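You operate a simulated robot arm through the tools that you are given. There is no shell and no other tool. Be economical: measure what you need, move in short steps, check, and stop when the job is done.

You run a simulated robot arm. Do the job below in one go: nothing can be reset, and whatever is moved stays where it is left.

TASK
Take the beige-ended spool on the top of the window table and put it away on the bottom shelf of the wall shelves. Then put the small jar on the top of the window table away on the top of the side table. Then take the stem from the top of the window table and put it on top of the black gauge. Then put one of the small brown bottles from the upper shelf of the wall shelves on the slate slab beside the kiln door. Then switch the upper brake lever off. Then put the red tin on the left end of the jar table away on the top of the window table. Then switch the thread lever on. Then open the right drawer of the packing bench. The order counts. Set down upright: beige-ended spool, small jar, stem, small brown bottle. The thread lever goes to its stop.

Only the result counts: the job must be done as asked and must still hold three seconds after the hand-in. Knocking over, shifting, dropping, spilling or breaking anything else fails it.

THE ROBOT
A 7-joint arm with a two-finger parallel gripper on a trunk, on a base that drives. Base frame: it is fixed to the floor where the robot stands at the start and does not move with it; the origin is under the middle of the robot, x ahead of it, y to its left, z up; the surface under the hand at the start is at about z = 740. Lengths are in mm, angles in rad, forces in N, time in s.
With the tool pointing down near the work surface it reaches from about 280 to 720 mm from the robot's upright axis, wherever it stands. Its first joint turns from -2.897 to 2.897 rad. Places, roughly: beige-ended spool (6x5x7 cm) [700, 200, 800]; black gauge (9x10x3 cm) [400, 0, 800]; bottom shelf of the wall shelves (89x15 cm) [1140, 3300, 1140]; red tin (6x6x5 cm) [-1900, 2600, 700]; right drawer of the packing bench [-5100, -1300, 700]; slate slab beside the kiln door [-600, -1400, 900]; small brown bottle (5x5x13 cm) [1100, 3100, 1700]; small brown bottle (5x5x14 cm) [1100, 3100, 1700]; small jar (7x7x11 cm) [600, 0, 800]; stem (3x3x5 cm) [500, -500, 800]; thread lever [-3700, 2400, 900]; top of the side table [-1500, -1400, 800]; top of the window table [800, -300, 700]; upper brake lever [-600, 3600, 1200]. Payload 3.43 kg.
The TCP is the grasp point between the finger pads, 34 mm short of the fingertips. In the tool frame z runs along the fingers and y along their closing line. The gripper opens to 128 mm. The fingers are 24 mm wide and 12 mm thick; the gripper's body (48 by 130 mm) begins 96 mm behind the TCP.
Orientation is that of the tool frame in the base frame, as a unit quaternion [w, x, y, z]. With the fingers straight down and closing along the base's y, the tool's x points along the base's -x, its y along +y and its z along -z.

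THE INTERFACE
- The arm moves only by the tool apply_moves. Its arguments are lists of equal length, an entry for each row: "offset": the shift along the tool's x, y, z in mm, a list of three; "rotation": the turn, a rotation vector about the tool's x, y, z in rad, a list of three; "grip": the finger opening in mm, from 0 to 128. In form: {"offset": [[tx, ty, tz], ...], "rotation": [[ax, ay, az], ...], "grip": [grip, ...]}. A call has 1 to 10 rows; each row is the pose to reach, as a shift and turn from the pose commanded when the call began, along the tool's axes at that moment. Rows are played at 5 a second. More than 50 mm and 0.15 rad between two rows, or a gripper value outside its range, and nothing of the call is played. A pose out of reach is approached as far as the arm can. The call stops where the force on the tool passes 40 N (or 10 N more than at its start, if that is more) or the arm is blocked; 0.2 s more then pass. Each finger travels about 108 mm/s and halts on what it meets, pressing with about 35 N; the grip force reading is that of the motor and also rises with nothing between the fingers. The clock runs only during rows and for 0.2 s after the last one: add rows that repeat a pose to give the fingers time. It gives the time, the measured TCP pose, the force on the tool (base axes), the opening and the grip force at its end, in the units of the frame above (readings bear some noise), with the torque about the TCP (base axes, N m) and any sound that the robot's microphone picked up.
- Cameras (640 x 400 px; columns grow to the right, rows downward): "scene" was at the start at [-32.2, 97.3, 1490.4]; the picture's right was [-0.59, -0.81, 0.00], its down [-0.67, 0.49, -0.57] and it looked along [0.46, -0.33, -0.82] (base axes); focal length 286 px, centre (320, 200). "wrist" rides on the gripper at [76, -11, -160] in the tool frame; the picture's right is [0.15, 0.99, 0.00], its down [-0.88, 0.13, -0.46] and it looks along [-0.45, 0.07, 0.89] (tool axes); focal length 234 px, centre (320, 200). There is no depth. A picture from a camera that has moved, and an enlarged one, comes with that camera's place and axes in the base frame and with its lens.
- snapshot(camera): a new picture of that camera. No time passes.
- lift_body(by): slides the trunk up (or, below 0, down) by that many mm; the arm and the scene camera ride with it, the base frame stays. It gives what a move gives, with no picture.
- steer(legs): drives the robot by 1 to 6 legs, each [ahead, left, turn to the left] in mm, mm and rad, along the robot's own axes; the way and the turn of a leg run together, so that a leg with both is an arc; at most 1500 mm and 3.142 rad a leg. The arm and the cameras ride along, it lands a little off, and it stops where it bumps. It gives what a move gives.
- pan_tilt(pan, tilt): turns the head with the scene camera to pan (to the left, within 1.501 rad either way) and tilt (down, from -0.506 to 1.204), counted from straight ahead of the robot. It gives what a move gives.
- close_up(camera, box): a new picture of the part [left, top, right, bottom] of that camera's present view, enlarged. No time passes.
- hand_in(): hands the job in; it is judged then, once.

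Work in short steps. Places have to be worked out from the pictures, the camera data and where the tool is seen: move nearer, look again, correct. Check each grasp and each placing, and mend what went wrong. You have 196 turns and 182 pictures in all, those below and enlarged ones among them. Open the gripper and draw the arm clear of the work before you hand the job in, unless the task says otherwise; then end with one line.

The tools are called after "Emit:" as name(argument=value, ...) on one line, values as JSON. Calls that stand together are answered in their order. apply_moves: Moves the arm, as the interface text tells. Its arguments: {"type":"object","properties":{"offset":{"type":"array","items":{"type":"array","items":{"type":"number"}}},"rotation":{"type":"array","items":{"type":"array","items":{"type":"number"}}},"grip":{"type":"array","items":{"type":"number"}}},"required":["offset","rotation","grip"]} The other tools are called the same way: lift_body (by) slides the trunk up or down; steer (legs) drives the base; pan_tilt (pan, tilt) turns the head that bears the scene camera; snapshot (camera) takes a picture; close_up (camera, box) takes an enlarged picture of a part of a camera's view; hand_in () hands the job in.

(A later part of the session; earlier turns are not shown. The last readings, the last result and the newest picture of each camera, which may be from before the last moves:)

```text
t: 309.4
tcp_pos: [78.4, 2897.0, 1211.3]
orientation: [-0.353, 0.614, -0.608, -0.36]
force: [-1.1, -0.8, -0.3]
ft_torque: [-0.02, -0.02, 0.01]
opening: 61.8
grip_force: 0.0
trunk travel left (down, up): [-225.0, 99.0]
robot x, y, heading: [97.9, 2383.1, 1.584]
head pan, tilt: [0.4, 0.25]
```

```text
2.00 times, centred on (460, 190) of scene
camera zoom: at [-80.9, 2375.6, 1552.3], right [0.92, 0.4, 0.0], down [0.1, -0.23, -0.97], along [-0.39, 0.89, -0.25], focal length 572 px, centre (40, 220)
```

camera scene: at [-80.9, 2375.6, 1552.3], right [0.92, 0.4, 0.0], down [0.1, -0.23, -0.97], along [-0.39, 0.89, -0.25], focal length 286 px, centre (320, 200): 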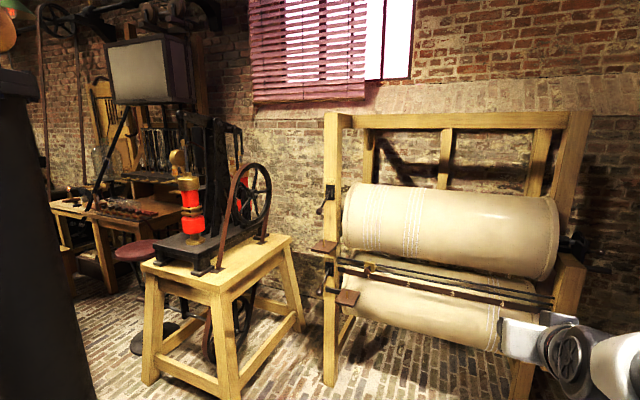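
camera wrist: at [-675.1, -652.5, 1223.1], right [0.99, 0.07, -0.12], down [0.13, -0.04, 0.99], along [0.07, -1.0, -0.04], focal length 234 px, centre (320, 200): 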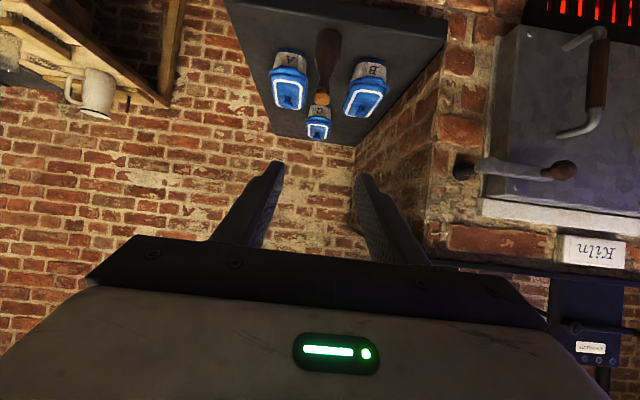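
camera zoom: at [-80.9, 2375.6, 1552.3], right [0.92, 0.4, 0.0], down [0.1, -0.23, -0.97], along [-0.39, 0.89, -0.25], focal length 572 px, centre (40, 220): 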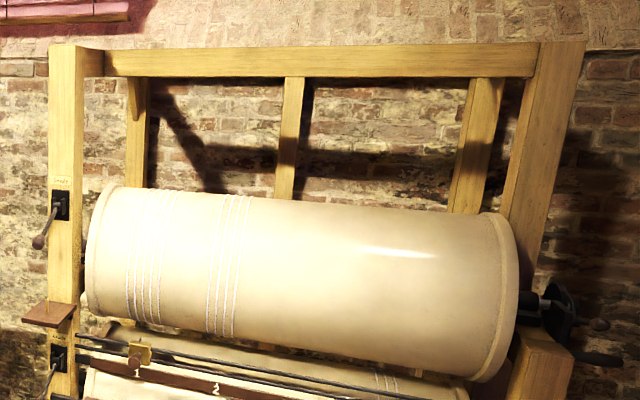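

The upper brake lever is a ball-ended handle on a black plate on the left post, near (-570,3600,1230). I'll move in closer to read its label.

Emit:
steer(legs=[[350, 560, -0.014]])

Emit:
pan_tilt(pan=0.0, tilt=0.25)

Emit:
snapshot(camera="scene")

Emit:
snapshot(camera="wrist")

```text
t: 315.2
tcp_pos: [-464.5, 3243.7, 1211.3]
orientation: [0.357, -0.607, 0.614, 0.356]
force: [0.3, 0.2, 0.9]
ft_torque: [0.0, 0.03, -0.02]
opening: 61.8
grip_force: 0.1
trunk travel left (down, up): [-225.0, 99.0]
robot x, y, heading: [-458.7, 2731.6, 1.567]
head pan, tilt: [0.4, 0.25]
```

```text
t: 316.1
tcp_pos: [-464.4, 3243.8, 1210.1]
orientation: [0.357, -0.607, 0.614, 0.357]
force: [0.4, -0.9, 1.2]
ft_torque: [0.0, 0.03, 0.01]
opening: 61.8
grip_force: 0.0
trunk travel left (down, up): [-225.0, 99.0]
robot x, y, heading: [-459.9, 2727.5, 1.563]
head pan, tilt: [0.0, 0.25]
```

```text
79 pictures are left
camera scene: at [-598.8, 2733.8, 1552.4], right [1.0, -0.01, 0.0], down [0.0, -0.25, -0.97], along [0.01, 0.97, -0.25], focal length 286 px, centre (320, 200)
```

scene: 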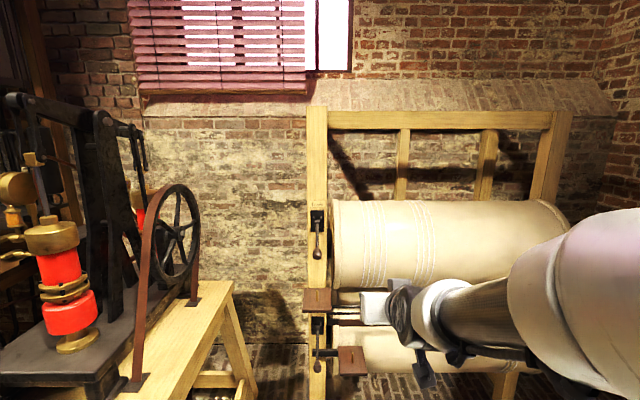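

```text
78 pictures are left
camera wrist: at [-455.4, 3068.2, 1222.7], right [-0.99, -0.06, -0.12], down [-0.13, 0.04, 0.99], along [-0.06, 1.0, -0.04], focal length 234 px, centre (320, 200)
```

wrist: 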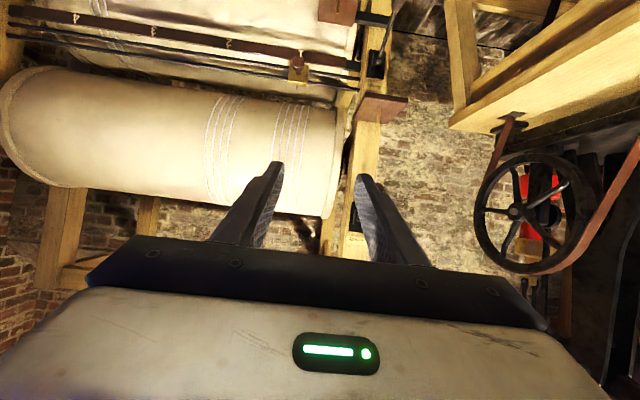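

Emit:
close_up(camera="scene", box=[300, 190, 340, 270])

Emit:
close_up(camera="scene", box=[295, 270, 375, 390])

```text
5.00 times, centred on (320, 230) of scene
camera zoom: at [-598.8, 2733.8, 1552.4], right [1.0, -0.01, 0.0], down [0.0, -0.25, -0.97], along [0.01, 0.97, -0.25], focal length 1430 px, centre (320, 50)
```

zoom: 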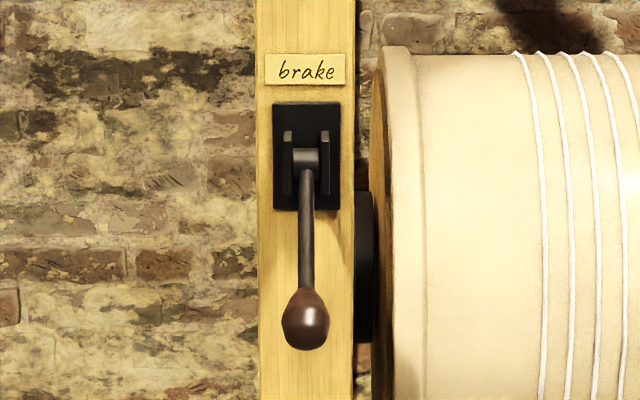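

```text
3.33 times, centred on (335, 330) of scene
camera zoom: at [-598.8, 2733.8, 1552.4], right [1.0, -0.01, 0.0], down [0.0, -0.25, -0.97], along [0.01, 0.97, -0.25], focal length 953 px, centre (270, -233)
```

zoom: 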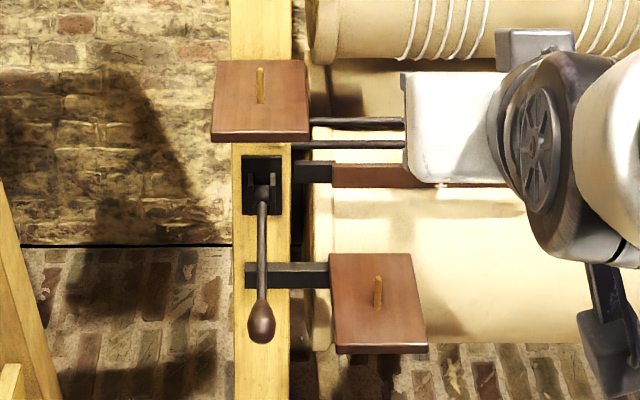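

View triangulation gives the ball at (-599,3554,1168) and the pivot at (-599,3680,1228), so the lever hinges vertically. I'll line up with it, then grip the ball, which can roll between the pads as the lever swings.

Emit:
steer(legs=[[210, 137, 0.005]])

Emit:
snapshot(camera="wrist")

Emit:
snapshot(camera="scene")

```text
t: 318.1
tcp_pos: [-600.4, 3457.7, 1211.3]
orientation: [0.356, -0.608, 0.613, 0.357]
force: [0.0, -0.4, -0.7]
ft_torque: [0.04, 0.01, 0.0]
opening: 61.9
grip_force: 0.1
trunk travel left (down, up): [-225.0, 99.0]
robot x, y, heading: [-594.0, 2944.8, 1.57]
head pan, tilt: [0.0, 0.25]
```

```text
75 pictures are left
camera wrist: at [-590.0, 3281.9, 1222.8], right [-0.99, -0.07, -0.12], down [-0.13, 0.04, 0.99], along [-0.06, 1.0, -0.04], focal length 234 px, centre (320, 200)
```

wrist: 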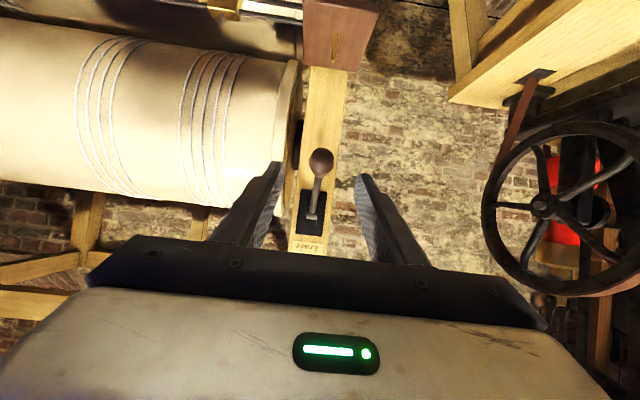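

```text
74 pictures are left
camera scene: at [-732.5, 2947.2, 1552.4], right [1.0, 0.0, 0.0], down [0.0, -0.25, -0.97], along [0.0, 0.97, -0.25], focal length 286 px, centre (320, 200)
```

scene: 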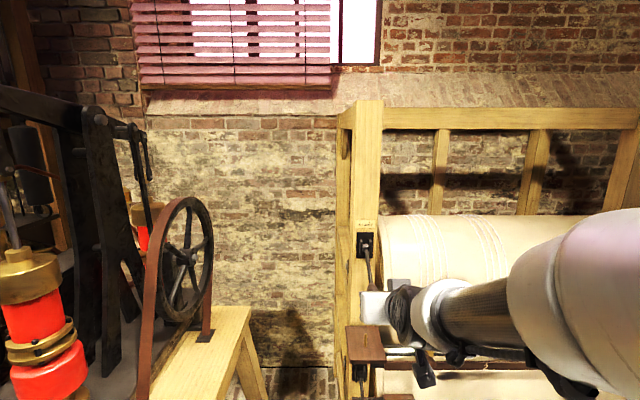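

The ball is confirmed at (-602,3554,1168). I'll advance with a 44 mm opening to straddle it and close.

Emit:
apply_moves(offset=[[-2, 1, 30], [-4, 2, 60], [-6, 2, 85], [-8, 2, 101], [-8, 2, 101], [-8, 2, 101], [-8, 2, 101], [-8, 2, 101]], rotation=[[0, 0, 0], [0, 0, 0], [0, 0, 0], [0, 0, 0], [0, 0, 0], [0, 0, 0], [0, 0, 0], [0, 0, 0]], grip=[50, 44, 44, 44, 44, 34, 24, 20])

Emit:
snapshot(camera="wrist")

Emit:
close_up(camera="scene", box=[320, 200, 440, 340])

```text
t: 319.9
tcp_pos: [-602.8, 3549.1, 1170.0]
orientation: [0.356, -0.609, 0.612, 0.358]
force: [-6.3, 1.9, -1.3]
ft_torque: [-0.03, 0.07, 0.12]
opening: 31.2
grip_force: 44.8
trunk travel left (down, up): [-225.0, 99.0]
robot x, y, heading: [-595.2, 2945.5, 1.563]
head pan, tilt: [0.0, 0.25]
```

```text
73 pictures are left
camera wrist: at [-592.9, 3373.0, 1180.4], right [-0.99, -0.07, -0.12], down [-0.13, 0.04, 0.99], along [-0.06, 1.0, -0.04], focal length 234 px, centre (320, 200)
```

wrist: 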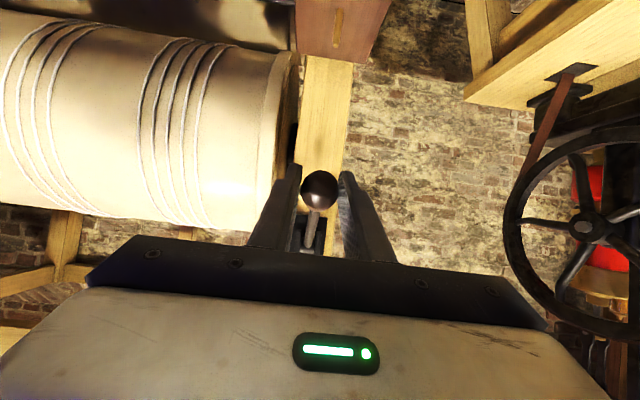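

```text
2.86 times, centred on (380, 270) of scene
camera zoom: at [-733.2, 2947.4, 1552.3], right [1.0, 0.0, 0.0], down [0.0, -0.25, -0.97], along [0.0, 0.97, -0.25], focal length 817 px, centre (149, 0)
```

zoom: 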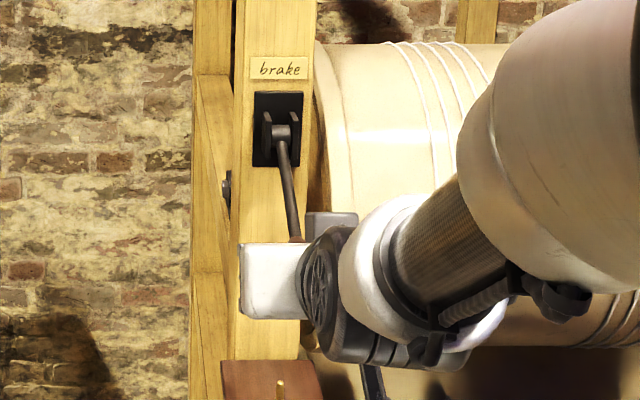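

The ball is held at 31 mm. I'll try lifting about 16 mm along its arc, reading force and sound.

Emit:
apply_moves(offset=[[-3.6, 0, -4.4], [-7.2, 0, -8.8], [-10.9, 0, -13.3], [-10.9, 0, -13.3]], rotation=[[0, 0, 0], [0, 0, 0], [0, 0, 0], [0, 0, 0]], grip=[20, 20, 20, 20])

Emit:
close_up(camera="scene", box=[320, 200, 440, 340])

```text
t: 320.9
tcp_pos: [-602.9, 3542.6, 1181.9]
orientation: [0.354, -0.61, 0.613, 0.355]
force: [-11.5, -1.6, -15.3]
ft_torque: [-1.41, 0.01, 0.2]
opening: 31.1
grip_force: 45.3
trunk travel left (down, up): [-225.0, 99.0]
robot x, y, heading: [-590.7, 2941.2, 1.563]
head pan, tilt: [0.0, 0.25]
```

```text
2.86 times, centred on (380, 270) of scene
camera zoom: at [-733.9, 2948.1, 1552.1], right [1.0, 0.0, 0.0], down [0.0, -0.25, -0.97], along [0.0, 0.97, -0.25], focal length 817 px, centre (149, 0)
```

zoom: 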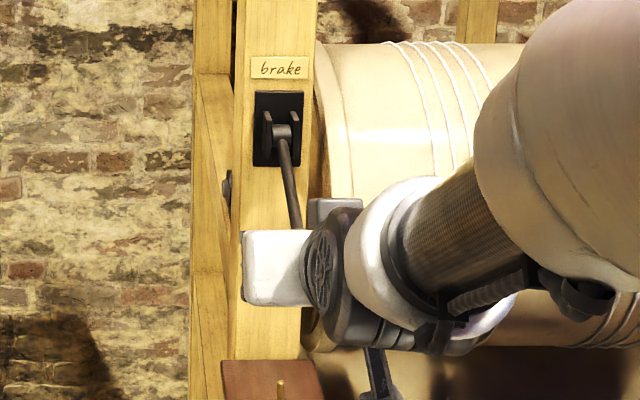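

The lever gives upward with about 15 N of friction, so it isn't against a stop in this direction. I'll carry on along the arc.

Emit:
apply_moves(offset=[[-9, 1, -8.5], [-18, 2, -16.7], [-27, 2, -22.5], [-36.5, 2, -28], [-46, 2, -33.4], [-58, 2, -37.5], [-69.6, 2, -41.6], [-69.6, 2, -41.6]], rotation=[[0, 0, 0], [0, 0, 0], [0, 0, 0], [0, 0, 0], [0, 0, 0], [0, 0, 0], [0, 0, 0], [0, 0, 0]], grip=[20, 20, 20, 20, 20, 20, 20, 20])

Emit:
close_up(camera="scene", box=[320, 180, 440, 320])

Emit:
snapshot(camera="wrist")

```text
t: 322.7
tcp_pos: [-602.6, 3539.4, 1259.4]
orientation: [0.359, -0.607, 0.612, 0.357]
force: [-8.1, -12.6, -10.7]
ft_torque: [-1.41, 0.12, -0.05]
opening: 31.2
grip_force: 45.2
out of reach, approached as far as the arm can: row 7, 8
trunk travel left (down, up): [-225.0, 99.0]
robot x, y, heading: [-592.9, 2945.5, 1.567]
head pan, tilt: [0.0, 0.25]
```

```text
2.86 times, centred on (380, 250) of scene
camera zoom: at [-733.5, 2946.5, 1552.3], right [1.0, 0.0, 0.0], down [0.0, -0.25, -0.97], along [0.0, 0.97, -0.25], focal length 817 px, centre (149, 57)
```

zoom: 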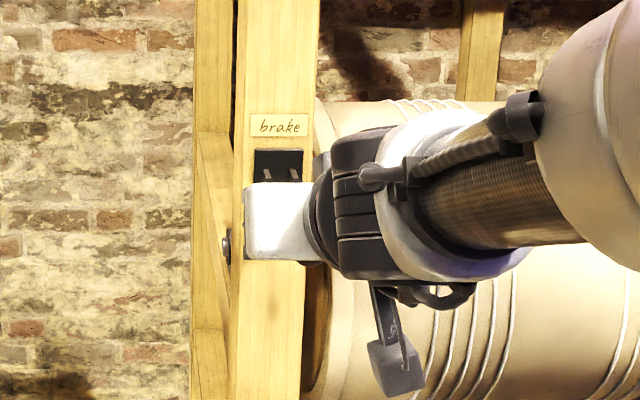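

```text
69 pictures are left
camera wrist: at [-593.8, 3363.6, 1270.1], right [-0.99, -0.06, -0.13], down [-0.13, 0.03, 0.99], along [-0.06, 1.0, -0.04], focal length 234 px, centre (320, 200)
```

wrist: 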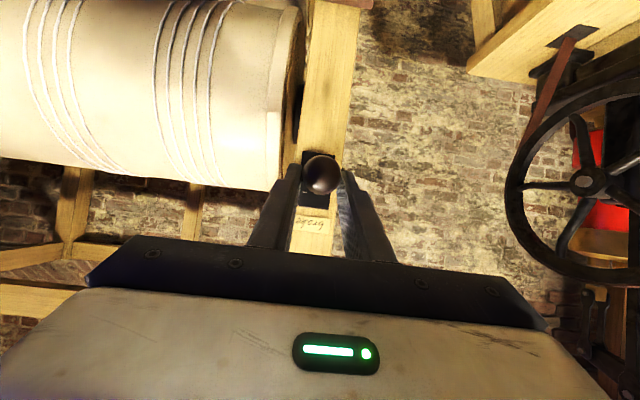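

The lever has swung past horizontal to about +13°, and the arm is at a joint limit. I'll use the trunk to lift another 20 mm.

Emit:
lift_body(by=18)

Emit:
snapshot(camera="wrist")

```text
t: 323.3
tcp_pos: [-602.6, 3542.0, 1278.2]
orientation: [0.358, -0.608, 0.613, 0.357]
force: [-9.0, 7.7, -11.4]
ft_torque: [-0.86, 0.14, 0.07]
opening: 31.3
grip_force: 44.9
trunk travel left (down, up): [-243.0, 81.0]
robot x, y, heading: [-594.9, 2942.3, 1.571]
head pan, tilt: [0.0, 0.25]
```

```text
68 pictures are left
camera wrist: at [-593.7, 3366.6, 1288.2], right [-0.99, -0.06, -0.13], down [-0.13, 0.03, 0.99], along [-0.06, 1.0, -0.04], focal length 234 px, centre (320, 200)
```

wrist: 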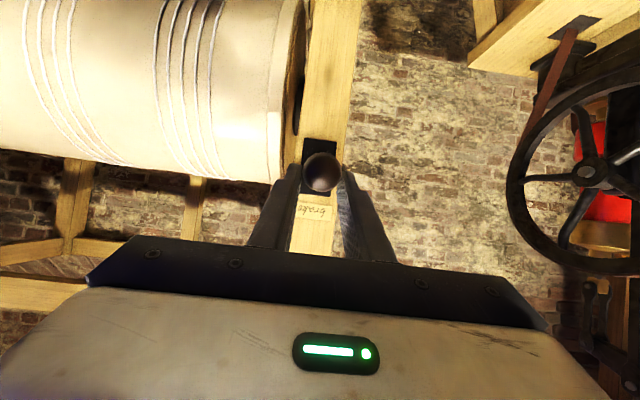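

It's still following at ~11 N. I'll push a little further: 6 mm forward with the arm, then the trunk up 15 mm more.

Emit:
apply_moves(offset=[[-2, 0, 3.5], [-3, 0, 6], [-3, 0, 6]], rotation=[[0, 0, 0], [0, 0, 0], [0, 0, 0]], grip=[20, 20, 20])

Emit:
lift_body(by=15)

Emit:
snapshot(camera="wrist")

```text
t: 324.1
tcp_pos: [-602.9, 3544.2, 1279.3]
orientation: [0.36, -0.607, 0.611, 0.359]
force: [-10.2, -29.5, 0.6]
ft_torque: [-0.87, 0.16, 0.12]
opening: 31.1
grip_force: 45.4
trunk travel left (down, up): [-243.0, 81.0]
robot x, y, heading: [-593.2, 2939.6, 1.57]
head pan, tilt: [0.0, 0.25]
```

```text
t: 324.7
tcp_pos: [-597.9, 3548.4, 1293.4]
orientation: [0.362, -0.604, 0.615, 0.355]
force: [-1.7, 0.9, 0.6]
ft_torque: [0.05, 0.08, 0.05]
opening: 20.3
grip_force: 0.2
trunk travel left (down, up): [-258.0, 66.0]
robot x, y, heading: [-593.9, 2943.5, 1.563]
head pan, tilt: [0.0, 0.25]
```

```text
67 pictures are left
camera wrist: at [-589.0, 3372.0, 1303.3], right [-0.99, -0.05, -0.13], down [-0.13, 0.03, 0.99], along [-0.05, 1.0, -0.04], focal length 234 px, centre (320, 200)
```

wrist: 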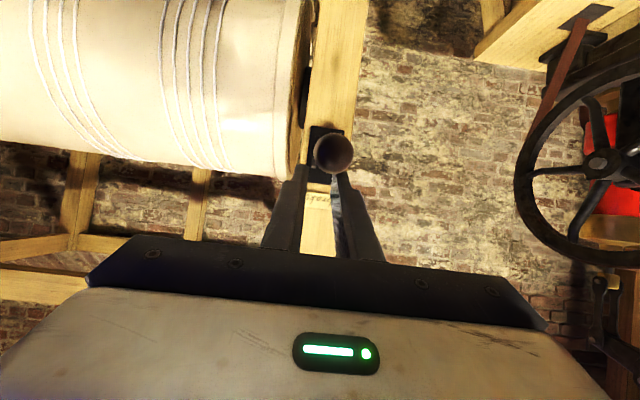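

The fingers slipped off over the ball, which is now at about z 1261, above the pivot. I'll back off along the tool axis and look at where the lever rests.

Emit:
apply_moves(offset=[[-10, 0, -20], [-10, 0, -60], [-10, 0, -100]], rotation=[[0, 0, 0], [0, 0, 0], [0, 0, 0]], grip=[20, 20, 20])

Emit:
snapshot(camera="wrist")

Emit:
close_up(camera="scene", box=[310, 180, 450, 320])

```text
t: 325.5
tcp_pos: [-601.7, 3462.4, 1348.7]
orientation: [0.359, -0.606, 0.614, 0.357]
force: [-0.2, -1.3, -0.3]
ft_torque: [0.02, 0.01, -0.01]
opening: 20.0
grip_force: 0.0
out of reach, approached as far as the arm can: row 1
trunk travel left (down, up): [-258.0, 66.0]
robot x, y, heading: [-591.9, 2942.7, 1.57]
head pan, tilt: [0.0, 0.25]
```

```text
66 pictures are left
camera wrist: at [-593.1, 3286.8, 1359.9], right [-0.99, -0.06, -0.12], down [-0.13, 0.03, 0.99], along [-0.06, 1.0, -0.04], focal length 234 px, centre (320, 200)
```

wrist: 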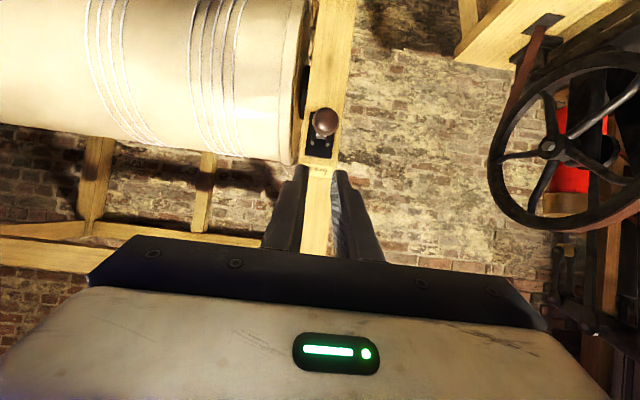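

```text
2.86 times, centred on (380, 250) of scene
camera zoom: at [-732.2, 2946.6, 1585.4], right [1.0, 0.0, 0.0], down [0.0, -0.25, -0.97], along [0.0, 0.97, -0.25], focal length 817 px, centre (149, 57)
```

zoom: 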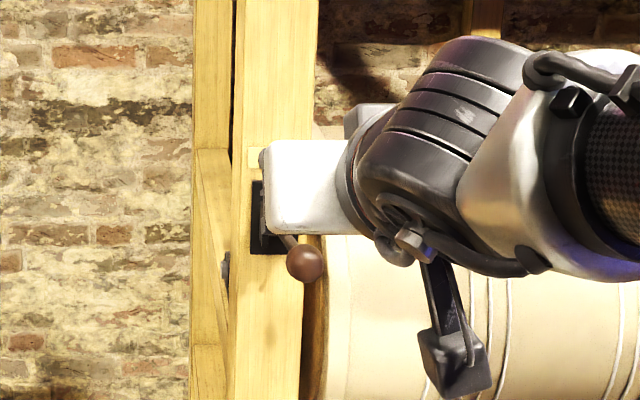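

The lever rests near +13°. To find out whether that is its stop, I'll go under the handle with closed fingers and push up gently.

Emit:
apply_moves(offset=[[42, 0, 24], [84, 0, 48], [125, 0, 71], [107, 0, 103], [89, 0, 135], [75, 0, 160], [75, 0, 160]], rotation=[[0, 0, 0], [0, 0, 0], [0, 0, 0], [0, 0, 0], [0, 0, 0], [0, 0, 0], [0, 0, 0]], grip=[0, 0, 0, 0, 0, 0, 0])

Emit:
snapshot(camera="wrist")

Emit:
close_up(camera="scene", box=[310, 180, 450, 320])

```text
t: 327.1
tcp_pos: [-602.3, 3568.2, 1205.7]
orientation: [0.358, -0.608, 0.612, 0.358]
force: [1.0, 0.6, -0.3]
ft_torque: [0.01, 0.02, -0.04]
opening: 0.2
grip_force: 32.8
trunk travel left (down, up): [-258.0, 66.0]
robot x, y, heading: [-592.4, 2941.6, 1.566]
head pan, tilt: [0.0, 0.25]
```

```text
64 pictures are left
camera wrist: at [-593.8, 3393.3, 1217.5], right [-0.99, -0.06, -0.13], down [-0.13, 0.03, 0.99], along [-0.06, 1.0, -0.04], focal length 234 px, centre (320, 200)
```

wrist: 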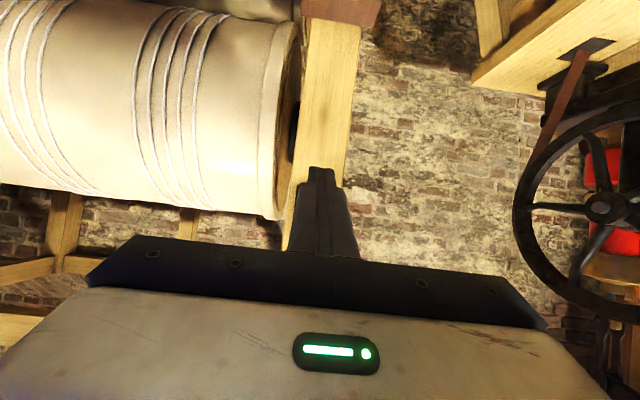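

```text
2.86 times, centred on (380, 250) of scene
camera zoom: at [-732.5, 2947.2, 1585.4], right [1.0, 0.0, 0.0], down [0.0, -0.25, -0.97], along [0.0, 0.97, -0.25], focal length 817 px, centre (149, 57)
```

zoom: 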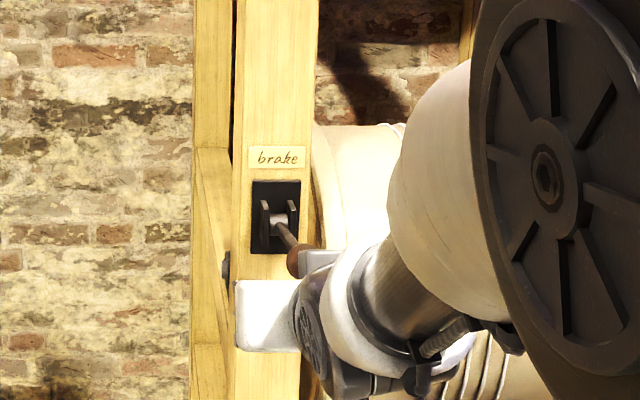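

The fingers are under the handle. I'll push up in 4 mm rows.

Emit:
apply_moves(offset=[[-5.2, 0, -3], [-10.5, 0, -5.9], [-15.7, 0, -8.8], [-19.2, 0, -10.8], [-22.6, 0, -12.8], [-26, 0, -14.7], [-29.6, 0, -16.7], [-33, 0, -18.7], [-36.6, 0, -20.6], [-40, 0, -22.6]], rotation=[[0, 0, 0], [0, 0, 0], [0, 0, 0], [0, 0, 0], [0, 0, 0], [0, 0, 0], [0, 0, 0], [0, 0, 0], [0, 0, 0], [0, 0, 0]], grip=[0, 0, 0, 0, 0, 0, 0, 0, 0, 0])

Emit:
close_up(camera="scene", box=[310, 180, 450, 320])

```text
t: 329.3
tcp_pos: [-600.3, 3567.2, 1251.1]
orientation: [0.359, -0.606, 0.614, 0.356]
force: [0.8, -0.2, -3.6]
ft_torque: [0.03, 0.0, 0.0]
opening: 0.1
grip_force: 33.4
trunk travel left (down, up): [-258.0, 66.0]
robot x, y, heading: [-594.0, 2944.9, 1.567]
head pan, tilt: [0.0, 0.25]
```

```text
2.86 times, centred on (380, 250) of scene
camera zoom: at [-732.4, 2947.4, 1585.4], right [1.0, 0.0, 0.0], down [0.0, -0.25, -0.97], along [0.0, 0.97, -0.25], focal length 817 px, centre (149, 57)
```

zoom: 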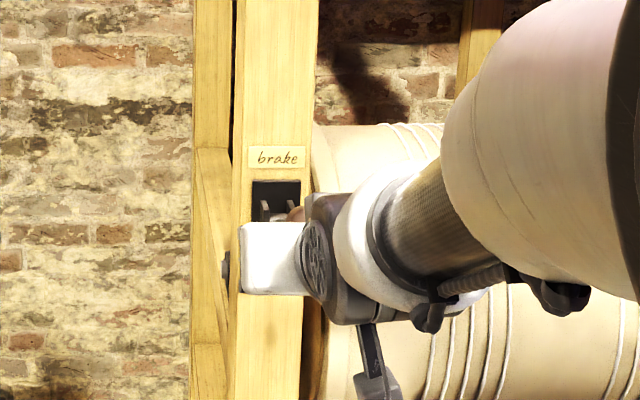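

The lever rises easily, so it isn't at its stop yet. I'll keep pushing up.

Emit:
apply_moves(offset=[[-5.2, 0, -2.5], [-10.5, 0, -5], [-15.7, 0, -7], [-21, 0, -9], [-26, 0, -11], [-31, 0, -13], [-36.6, 0, -15], [-42, 0, -17], [-47, 0, -19], [-52, 0, -21]], rotation=[[0, 0, 0], [0, 0, 0], [0, 0, 0], [0, 0, 0], [0, 0, 0], [0, 0, 0], [0, 0, 0], [0, 0, 0], [0, 0, 0], [0, 0, 0]], grip=[0, 0, 0, 0, 0, 0, 0, 0, 0, 0])

Emit:
close_up(camera="scene", box=[310, 160, 450, 300])

Emit:
snapshot(camera="wrist")

```text
t: 330.2
tcp_pos: [-601.5, 3564.2, 1258.2]
orientation: [0.351, -0.612, 0.617, 0.348]
force: [-0.1, -5.0, -4.2]
ft_torque: [0.17, -0.03, 0.04]
opening: 0.0
grip_force: 33.6
trunk travel left (down, up): [-258.0, 66.0]
robot x, y, heading: [-595.0, 2943.5, 1.568]
head pan, tilt: [0.0, 0.25]
stopped in row 4: the force on the tool passed its limit at 43 N (the readings are from after the stop); the commanded pose is now the measured one
```

```text
2.86 times, centred on (380, 230) of scene
camera zoom: at [-732.5, 2946.7, 1585.8], right [1.0, 0.0, 0.0], down [0.0, -0.25, -0.97], along [0.0, 0.97, -0.25], focal length 817 px, centre (149, 114)
```

zoom: 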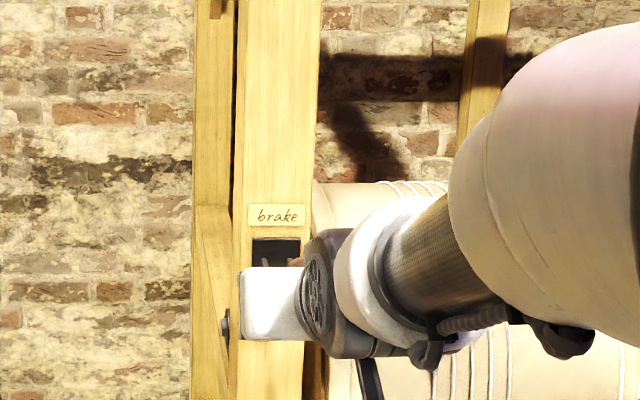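

```text
60 pictures are left
camera wrist: at [-592.1, 3389.0, 1273.8], right [-0.99, -0.07, -0.13], down [-0.13, 0.06, 0.99], along [-0.06, 1.0, -0.07], focal length 234 px, centre (320, 200)
```

wrist: 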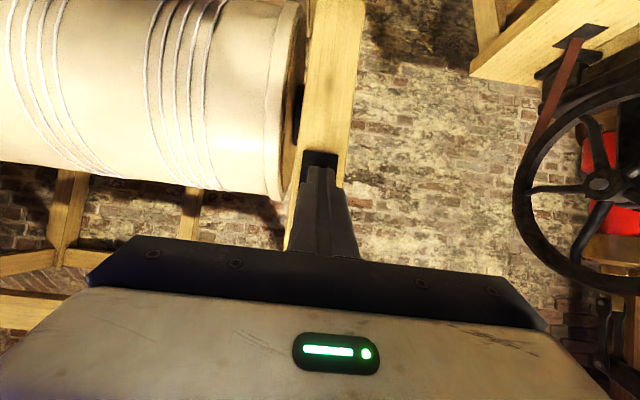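

The push stopped hard at 43 N, so the lever is at its upper stop (about +25°, mirror of where it started). I'll drop the fingers away, back out and check it stays.

Emit:
apply_moves(offset=[[12, 0, 8], [30, 0, 18], [45, 0, -10], [60, 0, -50], [80, 0, -90], [90, 0, -120]], rotation=[[0, 0, 0], [0, 0, 0], [0, 0, 0], [0, 0, 0], [0, 0, 0], [0, 0, 0]], grip=[0, 0, 0, 0, 0, 0])

Emit:
steer(legs=[[-200, 0, 0]])

Emit:
close_up(camera="scene", box=[290, 150, 430, 310])

```text
t: 331.6
tcp_pos: [-602.9, 3414.8, 1241.7]
orientation: [0.353, -0.611, 0.616, 0.349]
force: [-0.3, 0.0, 0.2]
ft_torque: [0.03, -0.01, -0.05]
opening: 0.1
grip_force: 33.1
trunk travel left (down, up): [-258.0, 66.0]
robot x, y, heading: [-590.0, 2947.4, 1.569]
head pan, tilt: [0.0, 0.25]
```

```text
t: 333.2
tcp_pos: [-603.7, 3212.8, 1242.2]
orientation: [0.352, -0.611, 0.616, 0.35]
force: [-0.2, -0.1, 0.9]
ft_torque: [0.0, -0.01, 0.0]
opening: 0.0
grip_force: 32.9
trunk travel left (down, up): [-258.0, 66.0]
robot x, y, heading: [-590.4, 2739.5, 1.562]
head pan, tilt: [0.0, 0.25]
```

```text
2.50 times, centred on (360, 230) of scene
camera zoom: at [-733.2, 2744.3, 1585.4], right [1.0, 0.0, 0.0], down [0.0, -0.25, -0.97], along [0.0, 0.97, -0.25], focal length 715 px, centre (220, 125)
```

zoom: 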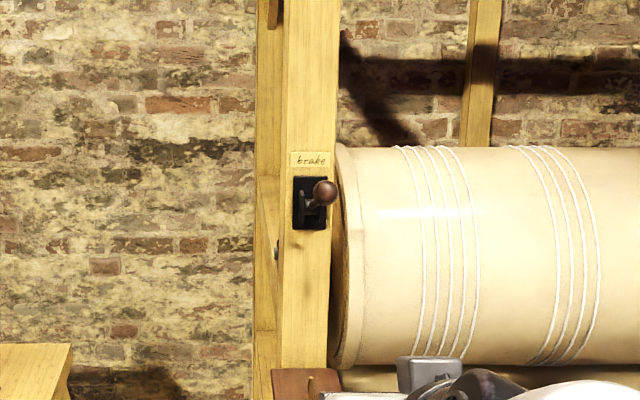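

The lever is up and holding. Next is the red tin: I'll look left toward the jar table at about (-1900,2600).

Emit:
pan_tilt(pan=1.5, tilt=0.35)

Emit:
snapshot(camera="scene")

```text
t: 334.8
tcp_pos: [-603.9, 3212.6, 1241.5]
orientation: [0.352, -0.611, 0.617, 0.349]
force: [0.0, -0.4, 1.2]
ft_torque: [0.0, 0.01, 0.0]
opening: 0.1
grip_force: 33.0
trunk travel left (down, up): [-258.0, 66.0]
robot x, y, heading: [-589.9, 2740.1, 1.569]
head pan, tilt: [1.499, 0.351]
```

```text
58 pictures are left
camera scene: at [-826.4, 2658.2, 1576.0], right [0.08, 1.0, 0.0], down [0.34, -0.03, -0.94], along [-0.94, 0.07, -0.34], focal length 286 px, centre (320, 200)
```

scene: 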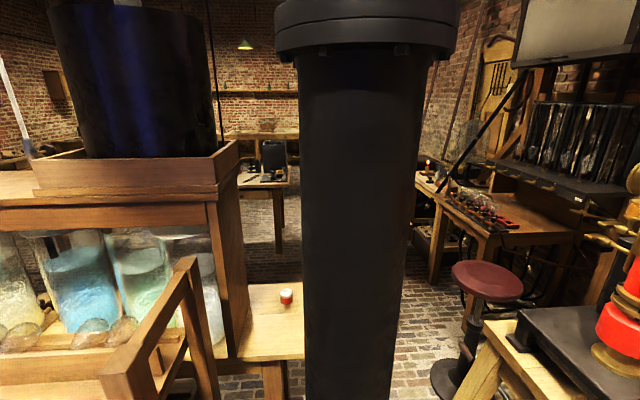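

The red tin is at about (-1917,2581,720), on the near-right end of the bench, with a dark pillar and a rack nearby. I'll turn to face it and get a second view.

Emit:
steer(legs=[[0, -250, 1.57]])

Emit:
pan_tilt(pan=0.0, tilt=0.5)

Emit:
snapshot(camera="scene")

```text
t: 339.2
tcp_pos: [-905.7, 2888.7, 1241.3]
orientation: [-0.002, 0.868, -0.004, -0.496]
force: [0.3, 0.3, -1.3]
ft_torque: [0.0, -0.03, 0.0]
opening: 0.2
grip_force: 33.1
trunk travel left (down, up): [-258.0, 66.0]
robot x, y, heading: [-433.8, 2901.7, 3.137]
head pan, tilt: [1.499, 0.351]
cut short: leg 1
```

```text
t: 340.8
tcp_pos: [-905.0, 2889.9, 1240.9]
orientation: [-0.002, 0.868, -0.004, -0.496]
force: [0.5, 0.3, 0.5]
ft_torque: [-0.01, 0.01, 0.01]
opening: 0.0
grip_force: 32.7
trunk travel left (down, up): [-258.0, 66.0]
robot x, y, heading: [-433.6, 2900.9, 3.138]
head pan, tilt: [0.0, 0.499]
```

```text
57 pictures are left
camera scene: at [-434.6, 2759.6, 1562.3], right [0.0, 1.0, 0.0], down [0.48, 0.0, -0.88], along [-0.88, 0.0, -0.48], focal length 286 px, centre (320, 200)
```

scene: 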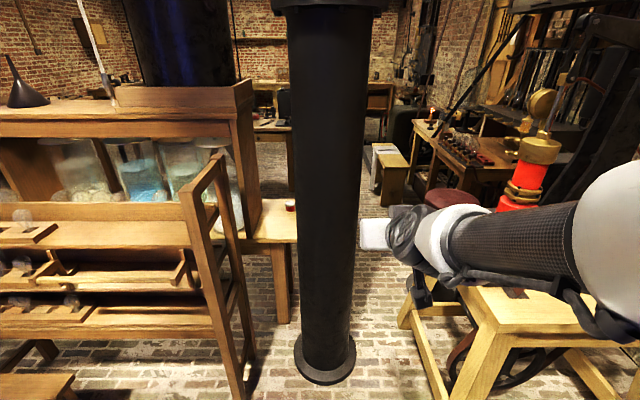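

The pillar (about (-1390,2786)), the rack and the wheel table leave no gap wide enough here. I'll reach the bench end from the far side instead, driving back south and then west along y≈-470.

Emit:
steer(legs=[[-540, 0, 0], [0, 0, 1.574], [1500, 0, 0], [700, -300, 0], [1150, 0, 0], [0, 0, -1.571]])

Emit:
pan_tilt(pan=0.0, tilt=0.35)

Emit:
snapshot(camera="scene")

```text
t: 367.8
tcp_pos: [-755.4, -402.0, 1241.1]
orientation: [-0.012, 0.868, -0.021, -0.495]
force: [0.3, 0.5, -0.8]
ft_torque: [-0.03, -0.02, -0.03]
opening: 0.0
grip_force: 32.7
trunk travel left (down, up): [-258.0, 66.0]
robot x, y, heading: [-280.6, -410.5, 3.1]
head pan, tilt: [0.0, 0.499]
```

```text
t: 368.5
tcp_pos: [-755.9, -401.3, 1242.2]
orientation: [-0.012, 0.868, -0.021, -0.496]
force: [0.2, 0.2, -0.2]
ft_torque: [0.01, 0.03, 0.02]
opening: 0.3
grip_force: 33.2
trunk travel left (down, up): [-258.0, 66.0]
robot x, y, heading: [-284.0, -411.1, 3.097]
head pan, tilt: [0.0, 0.351]
```

```text
56 pictures are left
camera scene: at [-293.0, -550.9, 1575.9], right [0.05, 1.0, 0.0], down [0.34, -0.02, -0.94], along [-0.94, 0.04, -0.34], focal length 286 px, centre (320, 200)
```

scene: 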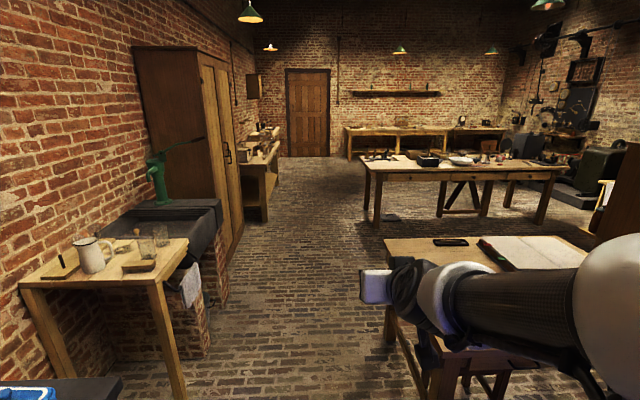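

There is a wide aisle beyond the central table (x from about -1900 to -3600). I'll drive west to x≈-2450 and turn north to look.

Emit:
steer(legs=[[0, 0, 0.045], [1100, 60, 0], [1060, 0, 0], [0, 0, -1.571]])

Emit:
snapshot(camera="scene")

```text
t: 383.5
tcp_pos: [-2464.7, -3.6, 1241.4]
orientation: [-0.348, 0.617, -0.611, -0.352]
force: [-0.5, 0.5, -0.4]
ft_torque: [0.0, -0.03, -0.02]
opening: 0.0
grip_force: 32.5
trunk travel left (down, up): [-258.0, 66.0]
robot x, y, heading: [-2448.8, -472.7, 1.584]
head pan, tilt: [0.0, 0.351]
```

```text
55 pictures are left
camera scene: at [-2587.4, -473.2, 1575.9], right [1.0, 0.01, 0.0], down [0.0, -0.34, -0.94], along [-0.01, 0.94, -0.34], focal length 286 px, centre (320, 200)
```

scene: 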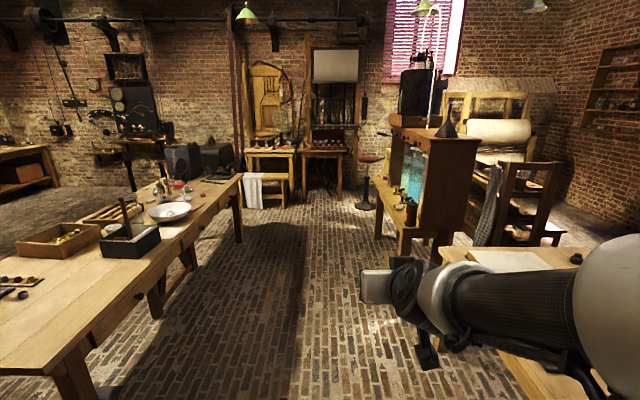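

The aisle north is clear and the jar table's open side faces west. I'll drive up to about (-2650,2570) and turn to face the tin.

Emit:
steer(legs=[[1500, 0, -0.013], [1500, 200, 0], [45, 0, 0], [0, 0, -1.571]])

Emit:
pan_tilt(pan=0.0, tilt=0.6)

Emit:
snapshot(camera="scene")

```text
refused: leg 2 is longer than a leg can be; nothing moved
```

```text
t: 384.2
tcp_pos: [-2465.3, -2.9, 1242.0]
orientation: [-0.35, 0.616, -0.612, -0.352]
force: [-0.1, 0.4, -0.1]
ft_torque: [0.05, 0.0, 0.02]
opening: 0.0
grip_force: 33.5
trunk travel left (down, up): [-258.0, 66.0]
robot x, y, heading: [-2447.2, -475.0, 1.585]
head pan, tilt: [0.0, 0.6]
```

```text
54 pictures are left
camera scene: at [-2587.4, -477.9, 1553.2], right [1.0, 0.01, 0.0], down [0.01, -0.56, -0.83], along [-0.01, 0.83, -0.56], focal length 286 px, centre (320, 200)
```

scene: 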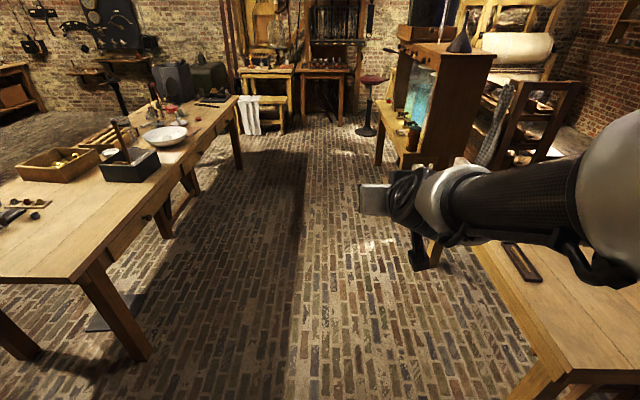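

Leg too long; splitting it.

Emit:
steer(legs=[[1500, 0, -0.013], [1300, 200, 0], [245, 0, 0], [0, 0, -1.571]])

Emit:
snapshot(camera="scene")

```text
t: 403.0
tcp_pos: [-2279.8, 2523.6, 1241.2]
orientation: [0.496, 0.0, 0.869, 0.0]
force: [-0.3, 0.7, -0.6]
ft_torque: [-0.03, -0.02, 0.02]
opening: 0.3
grip_force: 32.9
trunk travel left (down, up): [-258.0, 66.0]
robot x, y, heading: [-2753.6, 2508.5, 0.004]
head pan, tilt: [0.0, 0.6]
```

```text
53 pictures are left
camera scene: at [-2753.8, 2649.4, 1553.2], right [0.0, -1.0, 0.0], down [-0.56, 0.0, -0.83], along [0.83, 0.0, -0.56], focal length 286 px, centre (320, 200)
```

scene: 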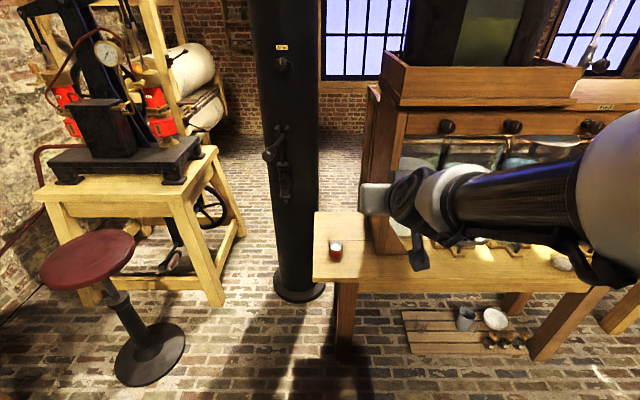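

The tin is at about (-1889,2583) on the free end, well left of the hood. I'll drive in 270 mm and bring the hand vertical above it.

Emit:
steer(legs=[[272, 65, -0.004]])

Emit:
apply_moves(offset=[[-6, 0, 0], [-12, 0, 0], [-12, 0, 10], [-12, 0, 20], [-12, 0, 30], [-12, 0, 40], [-12, 0, 50], [-12, 0, 50]], rotation=[[0, 0.13, 0], [0, 0.26, 0], [0, 0.39, 0], [0, 0.52, 0], [0, 0.65, 0], [0, 0.78, 0], [0, 0.91, 0], [0, 1.038, 0]], grip=[30, 60, 90, 90, 90, 90, 90, 90])

Emit:
snapshot(camera="wrist")

Emit:
snapshot(camera="scene")

```text
t: 405.0
tcp_pos: [-2010.3, 2590.2, 1240.3]
orientation: [0.496, 0.0, 0.868, 0.0]
force: [0.1, -0.1, 0.9]
ft_torque: [0.0, 0.01, -0.02]
opening: 0.0
grip_force: 33.2
trunk travel left (down, up): [-258.0, 66.0]
robot x, y, heading: [-2481.7, 2575.5, 0.009]
head pan, tilt: [0.0, 0.6]
```

```text
t: 406.8
tcp_pos: [-1959.9, 2588.4, 1226.4]
orientation: [-0.001, 0.001, 1.0, 0.0]
force: [-0.1, 0.4, 0.2]
ft_torque: [0.01, -0.01, -0.01]
opening: 90.1
grip_force: 0.0
trunk travel left (down, up): [-258.0, 66.0]
robot x, y, heading: [-2482.3, 2572.3, 0.0]
head pan, tilt: [0.0, 0.6]
```

```text
52 pictures are left
camera wrist: at [-2037.3, 2578.7, 1385.9], right [-0.14, 0.99, 0.0], down [0.88, 0.13, 0.45], along [0.45, 0.07, -0.89], focal length 234 px, centre (320, 200)
```

wrist: 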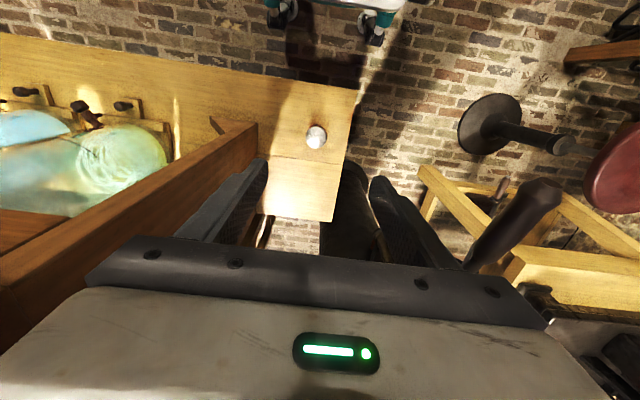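

```text
51 pictures are left
camera scene: at [-2484.0, 2715.2, 1553.1], right [0.0, -1.0, 0.0], down [-0.57, 0.0, -0.82], along [0.82, 0.0, -0.57], focal length 286 px, centre (320, 200)
```

scene: 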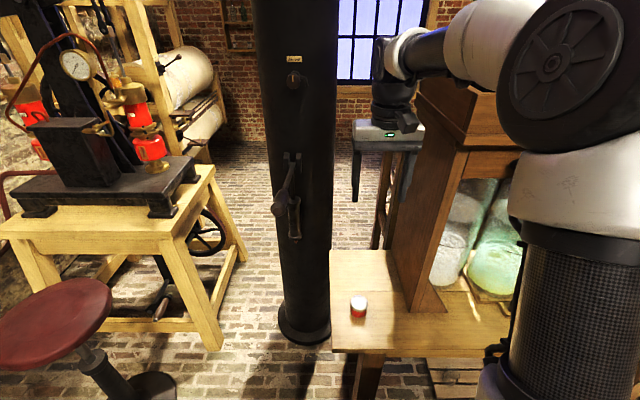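

Triangulated: tin centre (-1897,2590), top z≈742. I'll descend to z≈850 above it and check.

Emit:
apply_moves(offset=[[-20, 1, 45], [-40, 2, 90], [-63, 2, 135], [-63, 2, 183], [-63, 2, 231], [-63, 2, 279], [-63, 2, 327], [-63, 2, 373], [-63, 2, 373]], rotation=[[0, 0, 0], [0, 0, 0], [0, 0, 0], [0, 0, 0], [0, 0, 0], [0, 0, 0], [0, 0, 0], [0, 0, 0], [0, 0, 0]], grip=[90, 90, 90, 90, 90, 90, 90, 90, 90])

Emit:
snapshot(camera="wrist")

```text
refused: row 3 steps farther than a row can; nothing moved
```

```text
50 pictures are left
camera wrist: at [-2037.3, 2578.7, 1385.9], right [-0.14, 0.99, 0.0], down [0.88, 0.13, 0.45], along [0.45, 0.07, -0.89], focal length 234 px, centre (320, 200)
```

wrist: 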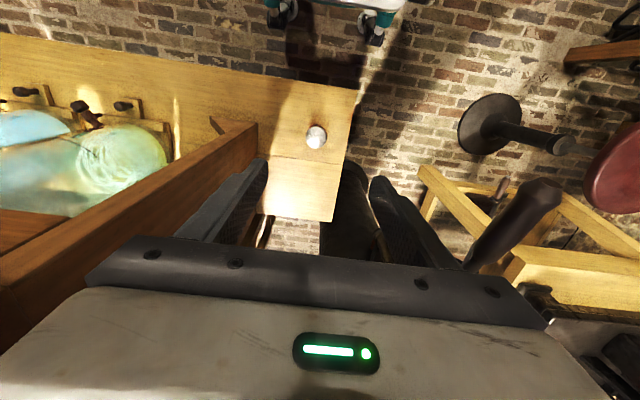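

One row stepped a bit over 50 mm; retrying with even steps.

Emit:
apply_moves(offset=[[-16, 1, 43], [-32, 2, 86], [-48, 2, 129], [-63, 2, 172], [-63, 2, 218], [-63, 2, 265], [-63, 2, 312], [-63, 2, 345], [-63, 2, 373], [-63, 2, 373]], rotation=[[0, 0, 0], [0, 0, 0], [0, 0, 0], [0, 0, 0], [0, 0, 0], [0, 0, 0], [0, 0, 0], [0, 0, 0], [0, 0, 0], [0, 0, 0]], grip=[90, 90, 90, 90, 90, 90, 90, 90, 90, 90])

Emit:
snapshot(camera="wrist")

```text
t: 409.0
tcp_pos: [-1897.3, 2592.1, 852.3]
orientation: [0.0, 0.0, 1.0, 0.0]
force: [-0.4, -1.1, -0.5]
ft_torque: [0.04, 0.03, 0.03]
opening: 90.2
grip_force: 0.1
trunk travel left (down, up): [-258.0, 66.0]
robot x, y, heading: [-2481.7, 2575.2, 0.004]
head pan, tilt: [0.0, 0.6]
```

```text
49 pictures are left
camera wrist: at [-1974.6, 2580.4, 1010.6], right [-0.14, 0.99, 0.0], down [0.88, 0.13, 0.46], along [0.45, 0.07, -0.89], focal length 234 px, centre (320, 200)
```

wrist: 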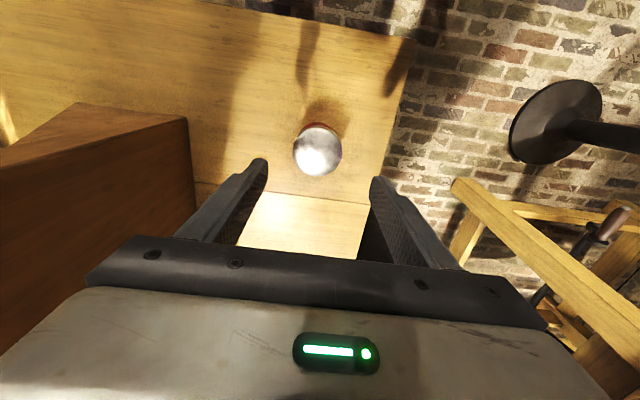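

The tin lid is at about (-1901,2588). I'll descend to z≈737 and close.

Emit:
apply_moves(offset=[[3, -3, 40], [3, -3, 75], [3, -3, 100], [3, -3, 115], [3, -3, 115], [3, -3, 115], [3, -3, 115], [3, -3, 115], [3, -3, 115]], rotation=[[0, 0, 0], [0, 0, 0], [0, 0, 0], [0, 0, 0], [0, 0, 0], [0, 0, 0], [0, 0, 0], [0, 0, 0], [0, 0, 0]], grip=[90, 90, 90, 90, 90, 70, 56, 46, 46])

Emit:
snapshot(camera="wrist")

```text
t: 411.0
tcp_pos: [-1902.4, 2587.8, 737.9]
orientation: [0.0, 0.0, 1.0, -0.001]
force: [1.5, -0.9, -0.1]
ft_torque: [-0.02, -0.04, -0.05]
opening: 55.6
grip_force: 35.0
trunk travel left (down, up): [-258.0, 66.0]
robot x, y, heading: [-2483.3, 2580.7, 0.004]
head pan, tilt: [0.0, 0.6]
```

```text
48 pictures are left
camera wrist: at [-1979.0, 2577.4, 896.8], right [-0.14, 0.99, 0.0], down [0.88, 0.13, 0.46], along [0.45, 0.07, -0.89], focal length 234 px, centre (320, 200)
```

wrist: 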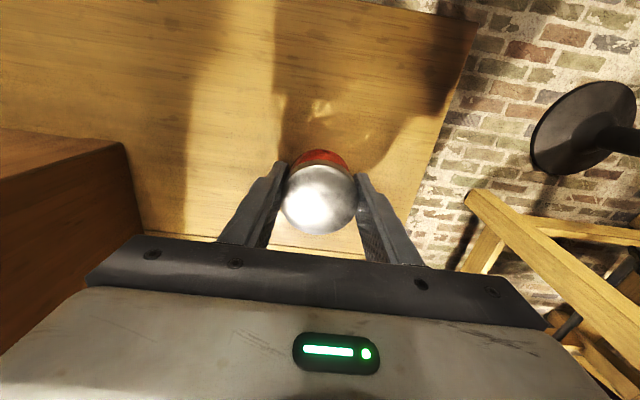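

The tin is gripped at 55.6 mm. I'll lift, pull back, and start the trip to the window table.

Emit:
apply_moves(offset=[[0, 0, -20], [0, 0, -65], [0, 0, -112], [0, 0, -160], [0, 0, -208], [0, 0, -256], [30, 0, -290], [75, 0, -300], [120, 0, -300], [150, 0, -300]], rotation=[[0, 0, 0], [0, 0, 0], [0, 0, 0], [0, 0, 0], [0, 0, 0], [0, 0, 0], [0, 0, 0], [0, 0, 0], [0, 0, 0], [0, 0, 0]], grip=[46, 46, 46, 46, 46, 46, 46, 46, 46, 46])

Emit:
steer(legs=[[-250, 0, -0.004], [0, -1500, 0], [0, -1500, 0]])

Emit:
snapshot(camera="wrist")

```text
t: 413.2
tcp_pos: [-2050.9, 2588.9, 1035.9]
orientation: [0.0, 0.001, 1.0, 0.0]
force: [0.0, 0.2, -1.5]
ft_torque: [-0.04, -0.01, -0.05]
opening: 55.7
grip_force: 35.5
trunk travel left (down, up): [-258.0, 66.0]
robot x, y, heading: [-2486.5, 2573.9, 0.003]
head pan, tilt: [0.0, 0.6]
```

```text
t: 443.3
tcp_pos: [-2345.8, -427.0, 1035.6]
orientation: [0.0, 0.017, 1.0, 0.0]
force: [0.0, 0.2, -1.1]
ft_torque: [-0.02, 0.01, -0.02]
opening: 55.4
grip_force: 34.9
trunk travel left (down, up): [-258.0, 66.0]
robot x, y, heading: [-2776.2, -430.8, -0.029]
head pan, tilt: [0.0, 0.6]
```

```text
47 pictures are left
camera wrist: at [-2422.4, -436.0, 1194.8], right [-0.11, 0.99, 0.0], down [0.88, 0.1, 0.46], along [0.45, 0.05, -0.89], focal length 234 px, centre (320, 200)
```

wrist: 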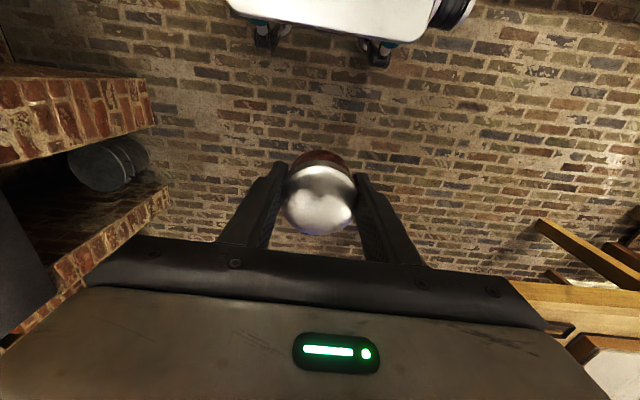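

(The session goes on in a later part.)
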